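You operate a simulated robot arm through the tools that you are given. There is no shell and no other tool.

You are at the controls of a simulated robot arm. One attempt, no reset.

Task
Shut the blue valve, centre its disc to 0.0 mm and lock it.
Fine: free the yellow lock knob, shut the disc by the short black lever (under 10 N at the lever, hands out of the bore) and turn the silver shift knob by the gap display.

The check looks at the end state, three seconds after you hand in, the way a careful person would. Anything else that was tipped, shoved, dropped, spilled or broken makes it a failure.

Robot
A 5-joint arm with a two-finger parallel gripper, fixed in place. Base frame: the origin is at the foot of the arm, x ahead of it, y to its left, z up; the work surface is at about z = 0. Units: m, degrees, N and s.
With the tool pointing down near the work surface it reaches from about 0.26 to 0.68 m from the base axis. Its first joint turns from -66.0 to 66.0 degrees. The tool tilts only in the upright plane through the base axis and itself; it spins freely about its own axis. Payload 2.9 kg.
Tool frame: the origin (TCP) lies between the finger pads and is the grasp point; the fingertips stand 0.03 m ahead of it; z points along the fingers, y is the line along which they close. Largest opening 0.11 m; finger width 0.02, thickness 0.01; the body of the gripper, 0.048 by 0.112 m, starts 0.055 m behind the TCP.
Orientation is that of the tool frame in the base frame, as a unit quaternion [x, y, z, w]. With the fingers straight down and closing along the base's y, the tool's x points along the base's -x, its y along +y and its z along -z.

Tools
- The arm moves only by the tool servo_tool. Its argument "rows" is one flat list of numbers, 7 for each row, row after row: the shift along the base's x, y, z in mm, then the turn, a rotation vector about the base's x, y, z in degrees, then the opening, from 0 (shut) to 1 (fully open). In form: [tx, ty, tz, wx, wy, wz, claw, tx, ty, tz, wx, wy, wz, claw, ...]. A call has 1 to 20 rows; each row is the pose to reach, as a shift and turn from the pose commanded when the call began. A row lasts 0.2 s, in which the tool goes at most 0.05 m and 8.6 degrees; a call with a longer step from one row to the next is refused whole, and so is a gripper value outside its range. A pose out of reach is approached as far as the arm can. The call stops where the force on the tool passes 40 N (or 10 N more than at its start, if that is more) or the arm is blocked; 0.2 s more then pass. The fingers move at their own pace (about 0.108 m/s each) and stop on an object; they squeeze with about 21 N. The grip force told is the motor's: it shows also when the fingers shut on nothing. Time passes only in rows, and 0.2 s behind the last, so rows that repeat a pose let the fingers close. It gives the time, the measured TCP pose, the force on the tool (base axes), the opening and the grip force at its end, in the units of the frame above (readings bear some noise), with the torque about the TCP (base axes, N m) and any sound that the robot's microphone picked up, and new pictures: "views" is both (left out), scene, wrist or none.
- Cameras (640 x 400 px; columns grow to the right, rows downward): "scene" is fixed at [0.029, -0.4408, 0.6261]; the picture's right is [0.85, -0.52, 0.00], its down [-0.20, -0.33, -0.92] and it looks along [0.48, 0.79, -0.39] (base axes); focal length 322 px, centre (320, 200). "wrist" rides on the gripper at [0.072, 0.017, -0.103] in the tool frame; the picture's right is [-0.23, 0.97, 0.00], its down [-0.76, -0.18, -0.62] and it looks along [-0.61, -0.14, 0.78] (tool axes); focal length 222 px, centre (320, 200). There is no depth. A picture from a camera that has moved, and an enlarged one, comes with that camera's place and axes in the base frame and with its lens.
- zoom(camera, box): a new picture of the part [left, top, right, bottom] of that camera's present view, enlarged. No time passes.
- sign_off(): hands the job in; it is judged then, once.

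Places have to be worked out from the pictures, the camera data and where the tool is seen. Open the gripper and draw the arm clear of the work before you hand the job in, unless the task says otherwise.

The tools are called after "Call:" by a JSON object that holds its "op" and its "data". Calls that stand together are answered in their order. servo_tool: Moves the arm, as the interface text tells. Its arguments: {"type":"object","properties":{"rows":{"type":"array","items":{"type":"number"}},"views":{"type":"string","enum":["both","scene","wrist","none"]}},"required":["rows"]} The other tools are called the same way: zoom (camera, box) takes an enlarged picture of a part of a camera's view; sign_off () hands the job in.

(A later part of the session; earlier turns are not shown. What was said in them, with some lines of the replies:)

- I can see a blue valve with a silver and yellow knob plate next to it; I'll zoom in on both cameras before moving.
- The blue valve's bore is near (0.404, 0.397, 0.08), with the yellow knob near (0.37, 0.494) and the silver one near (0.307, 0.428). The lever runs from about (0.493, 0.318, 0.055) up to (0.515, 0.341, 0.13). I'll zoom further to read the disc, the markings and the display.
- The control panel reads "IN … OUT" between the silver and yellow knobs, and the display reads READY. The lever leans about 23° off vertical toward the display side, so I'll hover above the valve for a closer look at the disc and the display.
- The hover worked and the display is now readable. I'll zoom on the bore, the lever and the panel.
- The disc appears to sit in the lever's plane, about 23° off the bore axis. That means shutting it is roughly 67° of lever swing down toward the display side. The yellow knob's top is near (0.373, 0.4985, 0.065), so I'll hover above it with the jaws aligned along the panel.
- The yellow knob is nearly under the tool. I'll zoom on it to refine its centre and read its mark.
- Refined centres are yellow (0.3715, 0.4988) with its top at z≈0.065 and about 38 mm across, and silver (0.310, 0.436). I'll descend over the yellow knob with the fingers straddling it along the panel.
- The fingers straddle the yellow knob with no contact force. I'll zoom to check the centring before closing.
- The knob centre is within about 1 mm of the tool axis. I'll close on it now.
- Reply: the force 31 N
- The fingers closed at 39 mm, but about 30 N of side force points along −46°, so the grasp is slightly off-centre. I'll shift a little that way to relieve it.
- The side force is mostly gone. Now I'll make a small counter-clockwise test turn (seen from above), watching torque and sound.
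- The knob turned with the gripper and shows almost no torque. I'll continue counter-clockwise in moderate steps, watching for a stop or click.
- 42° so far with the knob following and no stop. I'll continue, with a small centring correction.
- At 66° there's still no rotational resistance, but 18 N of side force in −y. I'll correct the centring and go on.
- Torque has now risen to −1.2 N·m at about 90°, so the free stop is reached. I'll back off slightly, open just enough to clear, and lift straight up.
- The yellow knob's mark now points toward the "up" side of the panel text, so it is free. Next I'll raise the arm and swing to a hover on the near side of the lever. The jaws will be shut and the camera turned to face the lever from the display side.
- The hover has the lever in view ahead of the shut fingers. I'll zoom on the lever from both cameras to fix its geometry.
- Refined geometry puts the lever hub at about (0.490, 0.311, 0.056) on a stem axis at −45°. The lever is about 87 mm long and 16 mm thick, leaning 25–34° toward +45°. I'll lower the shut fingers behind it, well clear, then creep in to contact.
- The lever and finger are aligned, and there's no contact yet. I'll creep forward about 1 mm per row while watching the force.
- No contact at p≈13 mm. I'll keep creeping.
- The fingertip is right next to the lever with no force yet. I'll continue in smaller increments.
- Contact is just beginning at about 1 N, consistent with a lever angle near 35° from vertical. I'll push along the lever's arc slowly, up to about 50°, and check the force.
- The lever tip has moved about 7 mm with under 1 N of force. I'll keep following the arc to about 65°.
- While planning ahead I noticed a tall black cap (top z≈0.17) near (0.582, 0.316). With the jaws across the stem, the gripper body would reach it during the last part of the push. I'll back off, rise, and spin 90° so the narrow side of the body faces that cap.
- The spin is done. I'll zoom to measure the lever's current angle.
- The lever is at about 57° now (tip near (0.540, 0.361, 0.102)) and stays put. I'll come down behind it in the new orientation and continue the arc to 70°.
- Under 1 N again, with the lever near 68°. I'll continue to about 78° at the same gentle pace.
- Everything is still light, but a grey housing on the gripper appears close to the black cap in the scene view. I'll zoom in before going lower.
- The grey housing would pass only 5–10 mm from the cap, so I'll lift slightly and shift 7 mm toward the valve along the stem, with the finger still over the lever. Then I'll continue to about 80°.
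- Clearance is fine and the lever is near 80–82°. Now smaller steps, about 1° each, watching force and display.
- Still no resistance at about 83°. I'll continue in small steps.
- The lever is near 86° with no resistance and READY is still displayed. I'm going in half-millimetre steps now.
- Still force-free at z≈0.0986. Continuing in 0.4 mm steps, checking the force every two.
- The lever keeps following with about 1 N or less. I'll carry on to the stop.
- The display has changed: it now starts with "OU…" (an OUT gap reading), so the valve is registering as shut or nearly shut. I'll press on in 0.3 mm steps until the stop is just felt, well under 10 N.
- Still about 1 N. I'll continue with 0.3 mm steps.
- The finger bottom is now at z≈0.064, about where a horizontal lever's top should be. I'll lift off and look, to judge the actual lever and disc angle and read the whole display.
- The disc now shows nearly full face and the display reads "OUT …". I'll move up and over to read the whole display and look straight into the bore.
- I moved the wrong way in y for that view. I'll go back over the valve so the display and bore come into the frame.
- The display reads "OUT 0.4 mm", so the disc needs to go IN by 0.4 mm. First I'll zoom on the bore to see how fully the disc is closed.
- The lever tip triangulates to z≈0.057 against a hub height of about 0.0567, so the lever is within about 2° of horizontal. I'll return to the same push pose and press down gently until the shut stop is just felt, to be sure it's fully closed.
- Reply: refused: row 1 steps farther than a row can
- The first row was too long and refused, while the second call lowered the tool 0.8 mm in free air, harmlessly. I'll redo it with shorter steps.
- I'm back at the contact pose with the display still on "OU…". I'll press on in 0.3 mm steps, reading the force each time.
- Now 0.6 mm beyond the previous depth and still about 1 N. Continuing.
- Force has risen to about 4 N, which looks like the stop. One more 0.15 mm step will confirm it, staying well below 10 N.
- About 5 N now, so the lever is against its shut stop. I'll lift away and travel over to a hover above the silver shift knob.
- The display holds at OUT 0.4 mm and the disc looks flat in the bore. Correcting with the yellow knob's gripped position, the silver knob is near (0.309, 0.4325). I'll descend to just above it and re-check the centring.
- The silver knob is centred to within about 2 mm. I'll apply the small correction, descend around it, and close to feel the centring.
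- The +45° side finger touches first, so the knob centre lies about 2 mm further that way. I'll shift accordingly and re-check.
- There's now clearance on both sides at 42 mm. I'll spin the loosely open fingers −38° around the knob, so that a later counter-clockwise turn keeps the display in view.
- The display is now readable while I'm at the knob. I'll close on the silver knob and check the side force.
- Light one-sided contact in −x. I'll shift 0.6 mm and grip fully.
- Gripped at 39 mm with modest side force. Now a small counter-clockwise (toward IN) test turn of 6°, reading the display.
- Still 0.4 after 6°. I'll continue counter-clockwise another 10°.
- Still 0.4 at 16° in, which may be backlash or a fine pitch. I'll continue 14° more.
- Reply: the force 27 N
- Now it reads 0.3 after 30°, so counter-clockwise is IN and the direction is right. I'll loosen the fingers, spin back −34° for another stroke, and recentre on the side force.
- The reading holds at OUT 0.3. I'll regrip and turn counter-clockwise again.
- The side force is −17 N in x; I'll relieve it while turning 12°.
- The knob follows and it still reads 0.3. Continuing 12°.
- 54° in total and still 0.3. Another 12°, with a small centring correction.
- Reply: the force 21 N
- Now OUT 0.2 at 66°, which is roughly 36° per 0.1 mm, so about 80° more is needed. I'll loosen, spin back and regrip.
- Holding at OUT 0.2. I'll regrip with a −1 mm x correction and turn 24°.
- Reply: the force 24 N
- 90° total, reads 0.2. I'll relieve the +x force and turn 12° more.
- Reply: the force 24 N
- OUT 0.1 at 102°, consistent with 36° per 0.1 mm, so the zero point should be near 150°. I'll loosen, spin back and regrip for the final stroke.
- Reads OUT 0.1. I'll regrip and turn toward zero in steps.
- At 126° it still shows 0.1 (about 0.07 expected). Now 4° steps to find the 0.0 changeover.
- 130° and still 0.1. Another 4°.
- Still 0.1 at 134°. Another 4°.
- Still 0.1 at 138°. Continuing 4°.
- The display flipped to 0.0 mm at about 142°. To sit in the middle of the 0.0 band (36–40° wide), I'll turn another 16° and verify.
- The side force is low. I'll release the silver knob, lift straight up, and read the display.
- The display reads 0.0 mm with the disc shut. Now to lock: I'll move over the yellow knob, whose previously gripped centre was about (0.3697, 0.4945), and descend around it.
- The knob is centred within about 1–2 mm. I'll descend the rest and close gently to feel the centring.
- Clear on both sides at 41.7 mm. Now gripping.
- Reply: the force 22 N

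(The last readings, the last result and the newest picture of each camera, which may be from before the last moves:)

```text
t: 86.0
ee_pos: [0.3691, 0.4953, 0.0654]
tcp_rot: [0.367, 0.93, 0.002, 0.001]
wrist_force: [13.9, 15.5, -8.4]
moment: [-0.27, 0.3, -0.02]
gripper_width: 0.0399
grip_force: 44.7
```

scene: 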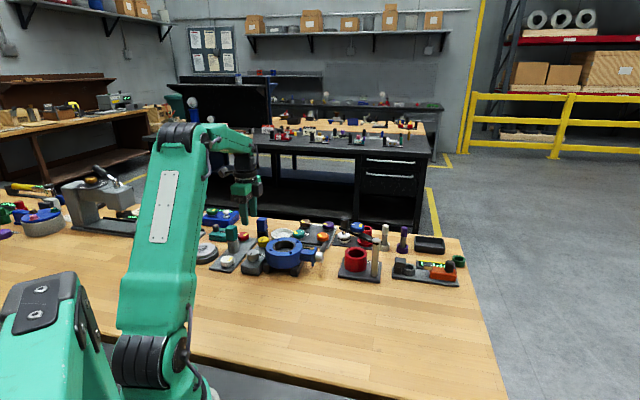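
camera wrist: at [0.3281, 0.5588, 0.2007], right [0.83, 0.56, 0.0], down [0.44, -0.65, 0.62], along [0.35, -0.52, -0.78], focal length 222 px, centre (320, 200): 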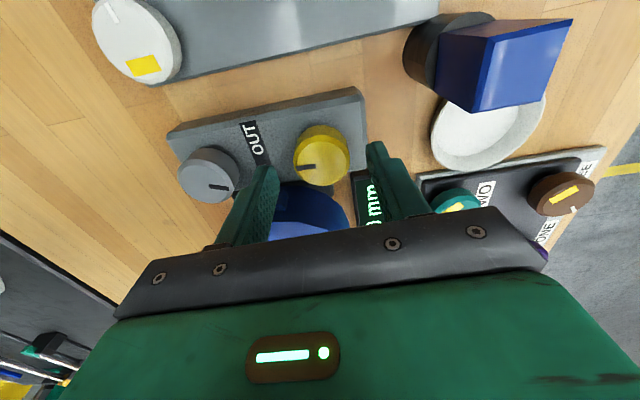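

Gripped, with a side force of about 20 N toward +45°. I'll shift 0.7 mm that way and begin turning clockwise to lock.

Call:
{"op": "servo_tool", "data": {"rows": [0.5, 0.5, 0, 0, 0, 0, 0.3, 0.5, 0.5, 0, 0, 0, -5, 0.3, 0.5, 0.5, 0, 0, 0, -10, 0.3, 0.5, 0.5, 0, 0, 0, -15, 0.3, 0.5, 0.5, 0, 0, 0, -20, 0.3], "views": "wrist"}}

Call:
{"op": "zoom", "data": {"camera": "wrist", "box": [220, 100, 520, 250]}}

```text
t: 87.2
ee_pos: [0.3703, 0.4966, 0.0652]
tcp_rot: [0.522, 0.853, 0.001, 0.001]
wrist_force: [11.0, 21.1, -10.1]
moment: [0.23, 0.31, 0.05]
gripper_width: 0.0397
grip_force: 44.4
camera wrist: at [0.3533, 0.5684, 0.1699], right [0.97, 0.24, 0.0], down [0.19, -0.76, 0.62], along [0.15, -0.6, -0.78], focal length 222 px, centre (320, 200)
```

wrist: 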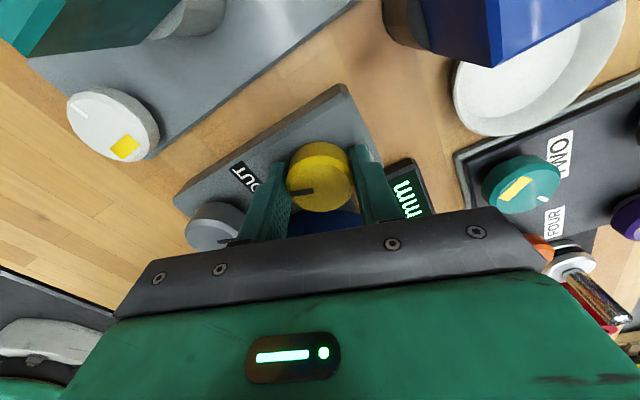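

```text
2.13 times, centred on (370, 175) of wrist
camera zoom: at [0.3533, 0.5684, 0.1699], right [0.97, 0.24, 0.0], down [0.19, -0.76, 0.62], along [0.15, -0.6, -0.78], focal length 474 px, centre (213, 253)
```

zoom: 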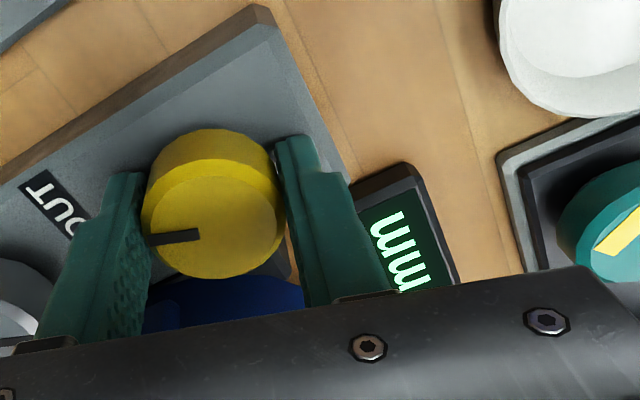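

The knob follows clockwise. I'll relieve the side force and continue another 24°.

Call:
{"op": "servo_tool", "data": {"rows": [0.4, 0.8, -0.2, 0, 0, 0, 0.3, 0.4, 0.8, -0.2, 0, 0, -6, 0.3, 0.4, 0.8, -0.2, 0, 0, -12, 0.3, 0.4, 0.8, -0.2, 0, 0, -18, 0.3, 0.4, 0.8, -0.2, 0, 0, -24, 0.3], "views": "none"}}

```text
t: 88.4
ee_pos: [0.3707, 0.4971, 0.0663]
tcp_rot: [0.689, 0.725, 0.001, 0.0]
wrist_force: [9.2, 19.5, -7.6]
moment: [-0.54, 0.45, 0.04]
gripper_width: 0.0398
grip_force: 45.0
```

44° done. I'll correct +0.8 mm in y and turn 24° more.

Call:
{"op": "servo_tool", "data": {"rows": [0.4, 0.8, 0, 0, 0, 0, 0.3, 0.4, 0.8, 0, 0, 0, -6, 0.3, 0.4, 0.8, 0, 0, 0, -12, 0.3, 0.4, 0.8, 0, 0, 0, -18, 0.3, 0.4, 0.8, 0, 0, 0, -24, 0.3], "views": "none"}}

```text
t: 89.6
ee_pos: [0.3699, 0.4962, 0.0655]
tcp_rot: [0.825, 0.566, -0.001, 0.001]
wrist_force: [3.5, 11.6, -2.6]
moment: [-1.21, 0.2, 0.01]
gripper_width: 0.0396
grip_force: 44.9
```

68° done with low torque about z. Another 10°, then finer steps to the lock stop.

Call:
{"op": "servo_tool", "data": {"rows": [0, 0.4, 0, 0, 0, -4, 0.3, 0, 0.4, 0, 0, 0, -8, 0.3, 0, 0.4, 0, 0, 0, -12, 0.3], "views": "wrist"}}

Call:
{"op": "zoom", "data": {"camera": "wrist", "box": [220, 60, 520, 250]}}

```text
t: 90.4
ee_pos: [0.3708, 0.4966, 0.0661]
tcp_rot: [0.862, 0.507, -0.001, 0.001]
wrist_force: [2.5, -9.0, 3.4]
moment: [-0.41, -0.26, -0.02]
gripper_width: 0.0397
grip_force: 44.8
out of reach, approached as far as the arm can: row 3
camera wrist: at [0.4218, 0.5517, 0.1696], right [0.74, -0.67, 0.0], down [-0.53, -0.58, 0.63], along [-0.42, -0.46, -0.78], focal length 222 px, centre (320, 200)
```

wrist: 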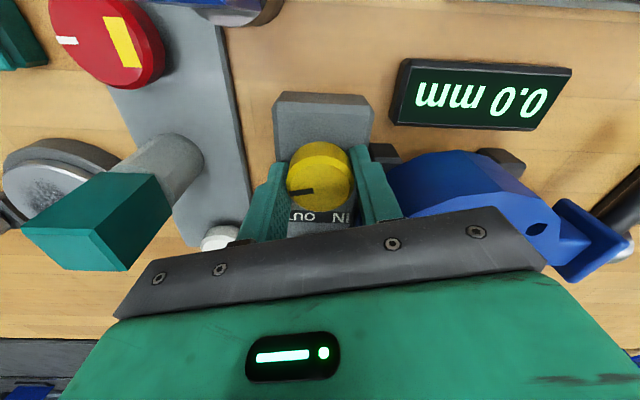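

```text
2.11 times, centred on (370, 155) of wrist
camera zoom: at [0.4218, 0.5517, 0.1696], right [0.74, -0.67, 0.0], down [-0.53, -0.58, 0.63], along [-0.42, -0.46, -0.78], focal length 468 px, centre (215, 295)
```

zoom: 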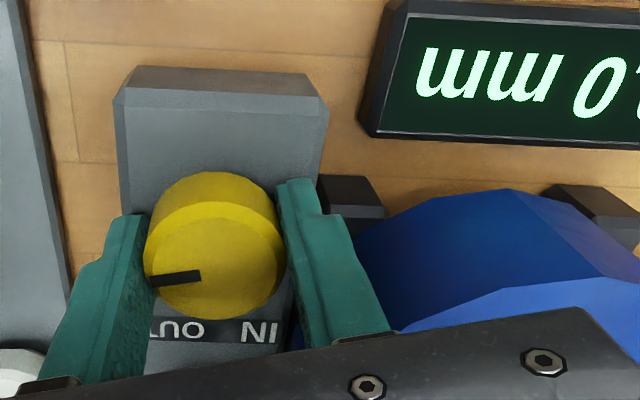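

The wrist reached its spin limit at 76° of clockwise turn, with the display still showing 0.0. I'll loosen the grip, spin back 60° around the knob, and regrip to finish the lock turn.

Call:
{"op": "servo_tool", "data": {"rows": [0, -0.4, 0, 0, 0, 0, 0.42, 0, -0.4, 0, 0, 0, 0, 0.42, 0, -0.4, 0, 0, 0, 7, 0.42, 0, -0.4, 0, 0, 0, 15, 0.42, 0, -0.4, 0, 0, 0, 23, 0.42, 0, -0.4, 0, 0, 0, 31, 0.42, 0, -0.4, 0, 0, 0, 39, 0.42, 0, -0.4, 0, 0, 0, 47, 0.42, 0, -0.4, 0, 0, 0, 55, 0.42, 0, -0.4, 0, 0, 0, 62, 0.42, 0, -0.4, 0, 0, 0, 62, 0.42], "views": "wrist"}}

Call:
{"op": "zoom", "data": {"camera": "wrist", "box": [200, 80, 440, 240]}}

```text
t: 92.8
ee_pos: [0.3696, 0.4973, 0.0662]
tcp_rot: [0.477, 0.879, 0.0, 0.0]
wrist_force: [-1.1, -0.5, 0.2]
moment: [0.0, -0.01, 0.02]
gripper_width: 0.0462
grip_force: 0.0
camera wrist: at [0.3462, 0.5668, 0.1701], right [0.94, 0.34, 0.0], down [0.27, -0.73, 0.62], along [0.21, -0.59, -0.78], focal length 222 px, centre (320, 200)
```

wrist: 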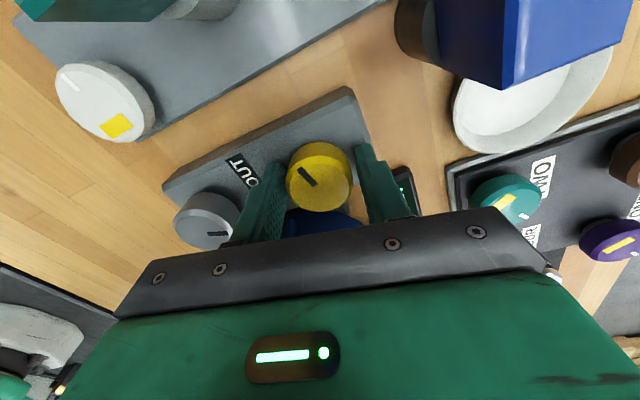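

```text
2.50 times, centred on (320, 160) of wrist
camera zoom: at [0.3462, 0.5668, 0.1701], right [0.94, 0.34, 0.0], down [0.27, -0.73, 0.62], along [0.21, -0.59, -0.78], focal length 555 px, centre (320, 300)
```

zoom: 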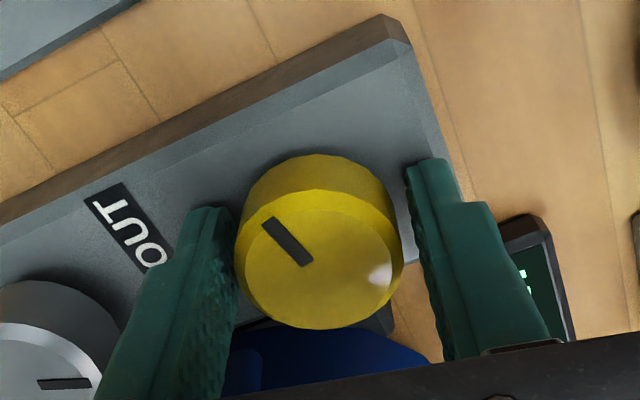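

The mark still needs about 15–20° to the original locked direction. I'll regrip and turn clockwise, watching the torque.

Call:
{"op": "servo_tool", "data": {"rows": [0.4, 0.2, 0, 0, 0, 0, 0.36, 0.4, 0.2, 0, 0, 0, 0, 0.33, 0.4, 0.2, 0, 0, 0, 0, 0.3, 0.4, 0.2, 0, 0, 0, 0, 0.3], "views": "none"}}

Call:
{"op": "servo_tool", "data": {"rows": [0, 0, 0, 0, 0, -3, 0.3, 0, 0, 0, 0, 0, -6, 0.3, 0, 0, 0, 0, 0, -6, 0.3], "views": "none"}}

```text
t: 93.8
ee_pos: [0.3704, 0.4973, 0.0662]
tcp_rot: [0.477, 0.879, -0.002, -0.001]
wrist_force: [-16.6, -13.4, 9.3]
moment: [0.12, -0.22, -0.01]
gripper_width: 0.0388
grip_force: 45.4
```

```text
t: 94.6
ee_pos: [0.3703, 0.4975, 0.0658]
tcp_rot: [0.522, 0.853, -0.002, 0.0]
wrist_force: [-20.5, -12.8, 9.9]
moment: [0.55, -0.04, -0.02]
gripper_width: 0.039
grip_force: 44.7
```

Relieving the side force and turning 5° more clockwise.

Call:
{"op": "servo_tool", "data": {"rows": [-0.7, -0.4, 0, 0, 0, 0, 0.3, -0.7, -0.4, 0, 0, 0, -3, 0.3, -0.7, -0.4, 0, 0, 0, -5, 0.3, -0.7, -0.4, 0, 0, 0, -5, 0.3], "views": "wrist"}}

Call:
{"op": "zoom", "data": {"camera": "wrist", "box": [200, 80, 440, 240]}}

```text
t: 95.6
ee_pos: [0.37, 0.4979, 0.0673]
tcp_rot: [0.559, 0.829, 0.0, 0.0]
wrist_force: [-9.5, -6.7, 7.1]
moment: [-0.55, 0.13, -0.06]
gripper_width: 0.0389
grip_force: 45.4
camera wrist: at [0.36, 0.5703, 0.1698], right [0.99, 0.15, 0.0], down [0.12, -0.77, 0.62], along [0.1, -0.62, -0.78], focal length 222 px, centre (320, 200)
```

wrist: 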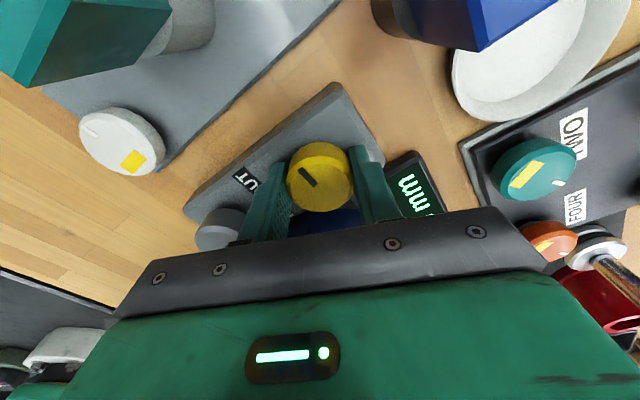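

```text
2.50 times, centred on (320, 160) of wrist
camera zoom: at [0.36, 0.5703, 0.1698], right [0.99, 0.15, 0.0], down [0.12, -0.77, 0.62], along [0.1, -0.62, -0.78], focal length 555 px, centre (320, 300)
```

zoom: 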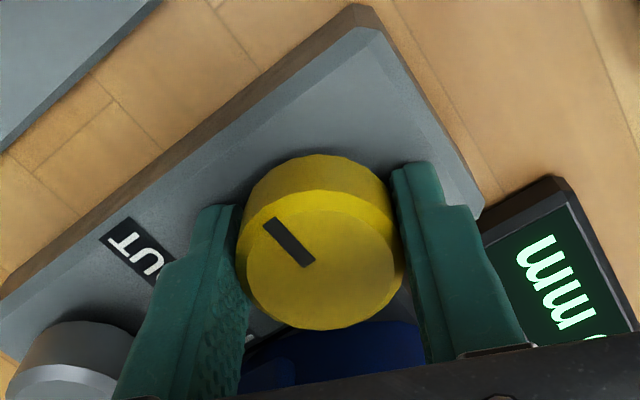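

About 7° left by the mark. I'll continue in 3° steps, watching for a torque rise.

Call:
{"op": "servo_tool", "data": {"rows": [-0.2, -0.2, 0, 0, 0, -1.5, 0.3, -0.2, -0.2, 0, 0, 0, -3, 0.3, -0.2, -0.2, 0, 0, 0, -3, 0.3], "views": "none"}}

Call:
{"op": "servo_tool", "data": {"rows": [0, 0, 0, 0, 0, -1.5, 0.3, 0, 0, 0, 0, 0, -3, 0.3, 0, 0, 0, 0, 0, -3, 0.3], "views": "none"}}

```text
t: 96.4
ee_pos: [0.3708, 0.4957, 0.0672]
tcp_rot: [0.581, 0.814, 0.001, 0.0]
wrist_force: [-1.4, -2.8, 5.5]
moment: [-0.3, 0.22, 0.93]
gripper_width: 0.039
grip_force: 45.2
```

```text
t: 97.2
ee_pos: [0.3708, 0.4971, 0.0669]
tcp_rot: [0.602, 0.798, 0.001, 0.0]
wrist_force: [0.4, 2.6, -0.9]
moment: [0.4, 0.01, 1.12]
gripper_width: 0.0393
grip_force: 44.7
```

The torque has risen to about +1.0 N·m, so the lock stop is reached. I'll open without rotating back, lift straight up, and check the display and both marks.

Call:
{"op": "servo_tool", "data": {"rows": [0, 0, 0, 0, 0, 0, 0.42, 0, 0, 0, 0, 0, 0, 0.44, 0, 0, 10, 0, 0, 0, 0.44, 0, 0, 40, 0, 0, 0, 0.44, 0, 0, 80, 0, 0, 0, 0.44, 0, 0, 120, 0, 0, 0, 0.44, 0, 0, 140, 0, 0, 0, 0.44, 0, 0, 140, 0, 0, 0, 0.44], "views": "both"}}

Call:
{"op": "zoom", "data": {"camera": "wrist", "box": [180, 40, 460, 220]}}

```text
t: 99.0
ee_pos: [0.3683, 0.4967, 0.206]
tcp_rot: [0.602, 0.799, 0.0, 0.0]
wrist_force: [0.0, -0.4, 0.5]
moment: [0.03, 0.01, -0.02]
gripper_width: 0.0486
grip_force: 0.0
camera wrist: at [0.3663, 0.5697, 0.3104], right [1.0, 0.05, 0.0], down [0.04, -0.78, 0.62], along [0.03, -0.62, -0.78], focal length 222 px, centre (320, 200)
```

scene: 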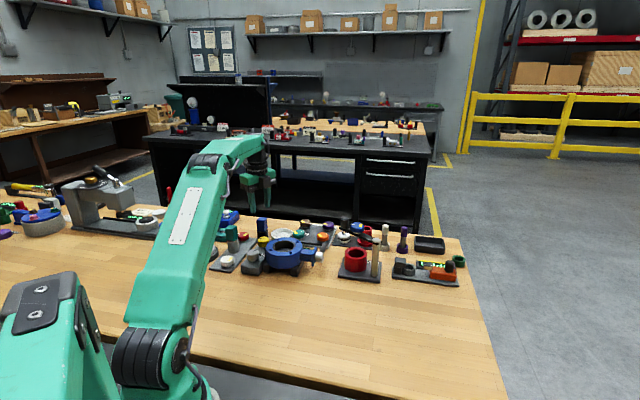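
wrist: 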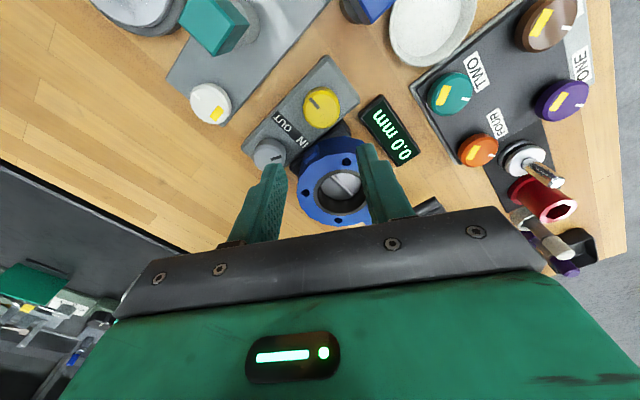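

```text
2.22 times, centred on (320, 130) of wrist
camera zoom: at [0.3663, 0.5697, 0.3104], right [1.0, 0.05, 0.0], down [0.04, -0.78, 0.62], along [0.03, -0.62, -0.78], focal length 494 px, centre (320, 356)
```

zoom: 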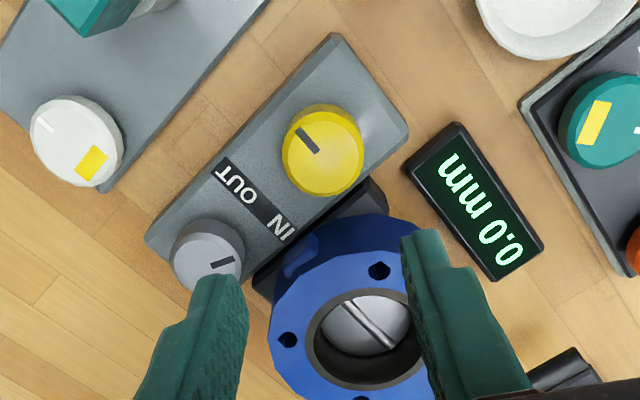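

The display reads 0.0 mm, the yellow mark is back in its locked direction, and the disc is shut. I'll open the gripper, draw the arm clear, and do a final inspection.

Call:
{"op": "servo_tool", "data": {"rows": [0, 0, 25, 0, 0, 8, 0.44, 0, -10, 60, 0, 0, 16, 0.6, -5, -35, 90, 0, 0, 24, 0.8, -10, -60, 110, 0, 0, 32, 1, -18, -85, 125, 0, 0, 40, 1, -26, -110, 135, 0, 0, 48, 1, -34, -135, 140, 0, 0, 56, 1, -42, -155, 145, 0, 0, 64, 1, -44, -172, 147, 0, 0, 72, 1, -44, -172, 147, 0, 0, 72, 1], "views": "both"}}

Call:
{"op": "zoom", "data": {"camera": "wrist", "box": [300, 0, 480, 140]}}

Call:
{"op": "zoom", "data": {"camera": "scene", "box": [180, 200, 400, 300]}}

```text
t: 101.2
ee_pos: [0.3253, 0.3232, 0.3543]
tcp_rot: [0.017, 1.0, 0.001, 0.0]
wrist_force: [0.4, -0.5, -0.6]
moment: [-0.02, 0.01, -0.02]
gripper_width: 0.1103
grip_force: 0.1
camera wrist: at [0.2544, 0.3429, 0.4574], right [0.26, 0.97, 0.0], down [0.76, -0.2, 0.62], along [0.6, -0.16, -0.78], focal length 222 px, centre (320, 200)
```

scene: 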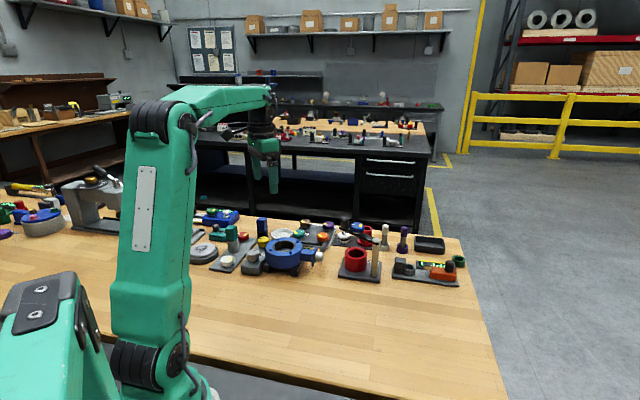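
wrist: 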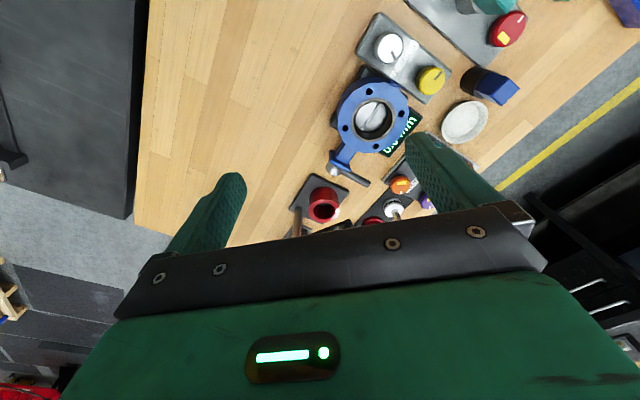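

```text
2.86 times, centred on (390, 70) of wrist
camera zoom: at [0.2544, 0.3429, 0.4574], right [0.26, 0.97, 0.0], down [0.76, -0.2, 0.62], along [0.6, -0.16, -0.78], focal length 635 px, centre (120, 571)
```

zoom: 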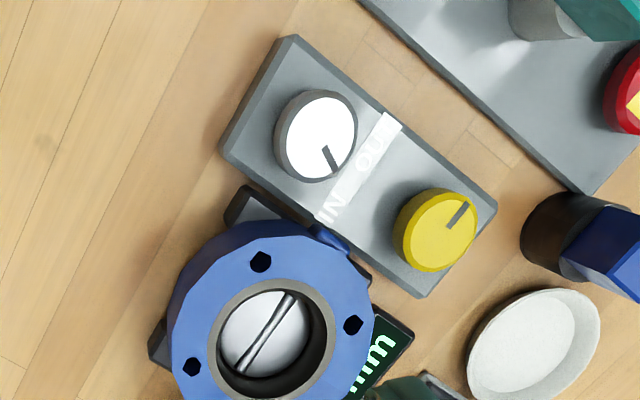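

```text
2.91 times, centred on (290, 250) of scene
camera zoom: at [0.029, -0.4409, 0.6261], right [0.85, -0.52, 0.0], down [-0.2, -0.33, -0.92], along [0.48, 0.79, -0.39], focal length 937 px, centre (407, 54)
```

zoom: 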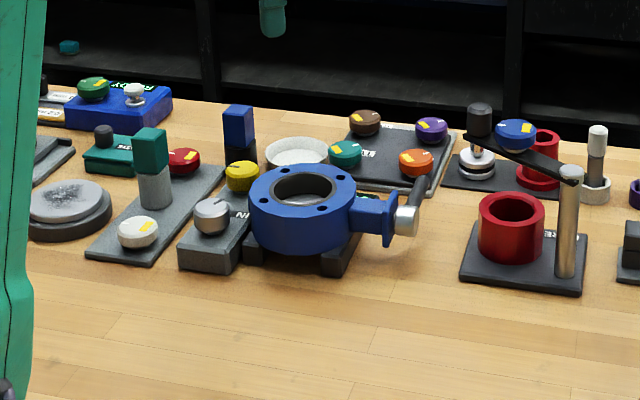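

Everything else looks undisturbed compared with the first pictures. One last close look at the disc and display before handing in.

Call:
{"op": "zoom", "data": {"camera": "wrist", "box": [325, 70, 425, 190]}}

Call:
{"op": "zoom", "data": {"camera": "scene", "box": [255, 215, 345, 275]}}

```text
3.33 times, centred on (375, 130) of wrist
camera zoom: at [0.2544, 0.3429, 0.4574], right [0.26, 0.97, 0.0], down [0.76, -0.2, 0.62], along [0.6, -0.16, -0.78], focal length 740 px, centre (137, 433)
```

zoom: 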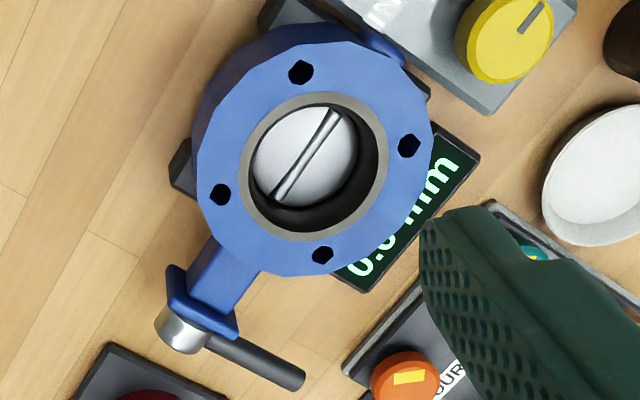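

```text
6.67 times, centred on (300, 245) of scene
camera zoom: at [0.029, -0.4409, 0.6261], right [0.85, -0.52, 0.0], down [-0.2, -0.33, -0.92], along [0.48, 0.79, -0.39], focal length 2147 px, centre (453, -100)
```

zoom: 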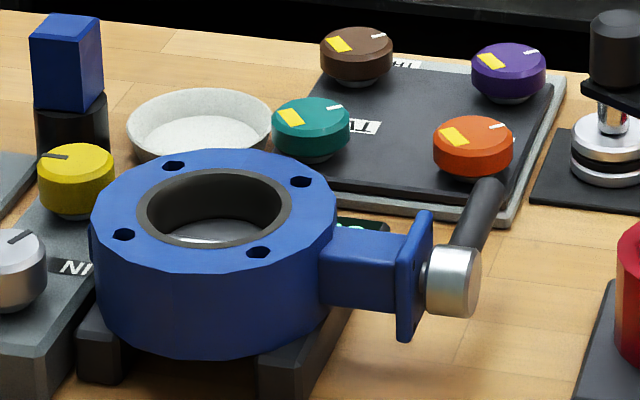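

The disc lies flat in the bore and the lever is down at its shut stop. The display shows 0.0 mm, the yellow knob is back at its lock stop, the gripper is open and the arm is clear, so I'm handing in.

Call:
{"op": "sign_off", "data": {}}

```text
The job is handed in.
```

The blue valve is shut, its disc reads 0.0 mm on the gap display, and the yellow knob is turned back to its lock stop. I handed the job in with the gripper open and the arm drawn clear. I don't have the check's result.

- **Lock knob:** I freed it by turning it about 90° counter-clockwise to its stop. After centring I turned it clockwise until the torque rose to about 1 N·m, and its mark points the same way as at the start.
- **Lever:** I pushed it down with shut fingers from outside the bore. The readings, taken at the end of each move, were about 1 N on the way and peaked at about 5.6 N at the shut stop.
- **Centring:** With the disc shut the display read OUT 0.4 mm. I turned the silver knob about 158° counter-clockwise in several grips, stopping about 16° past the point where it changed to 0.0. It still read 0.0 mm after locking.
- **Surroundings:** In the last pictures everything else looked the same as at the start. I shifted the tool to stay clear of the tall black cap near the lever.
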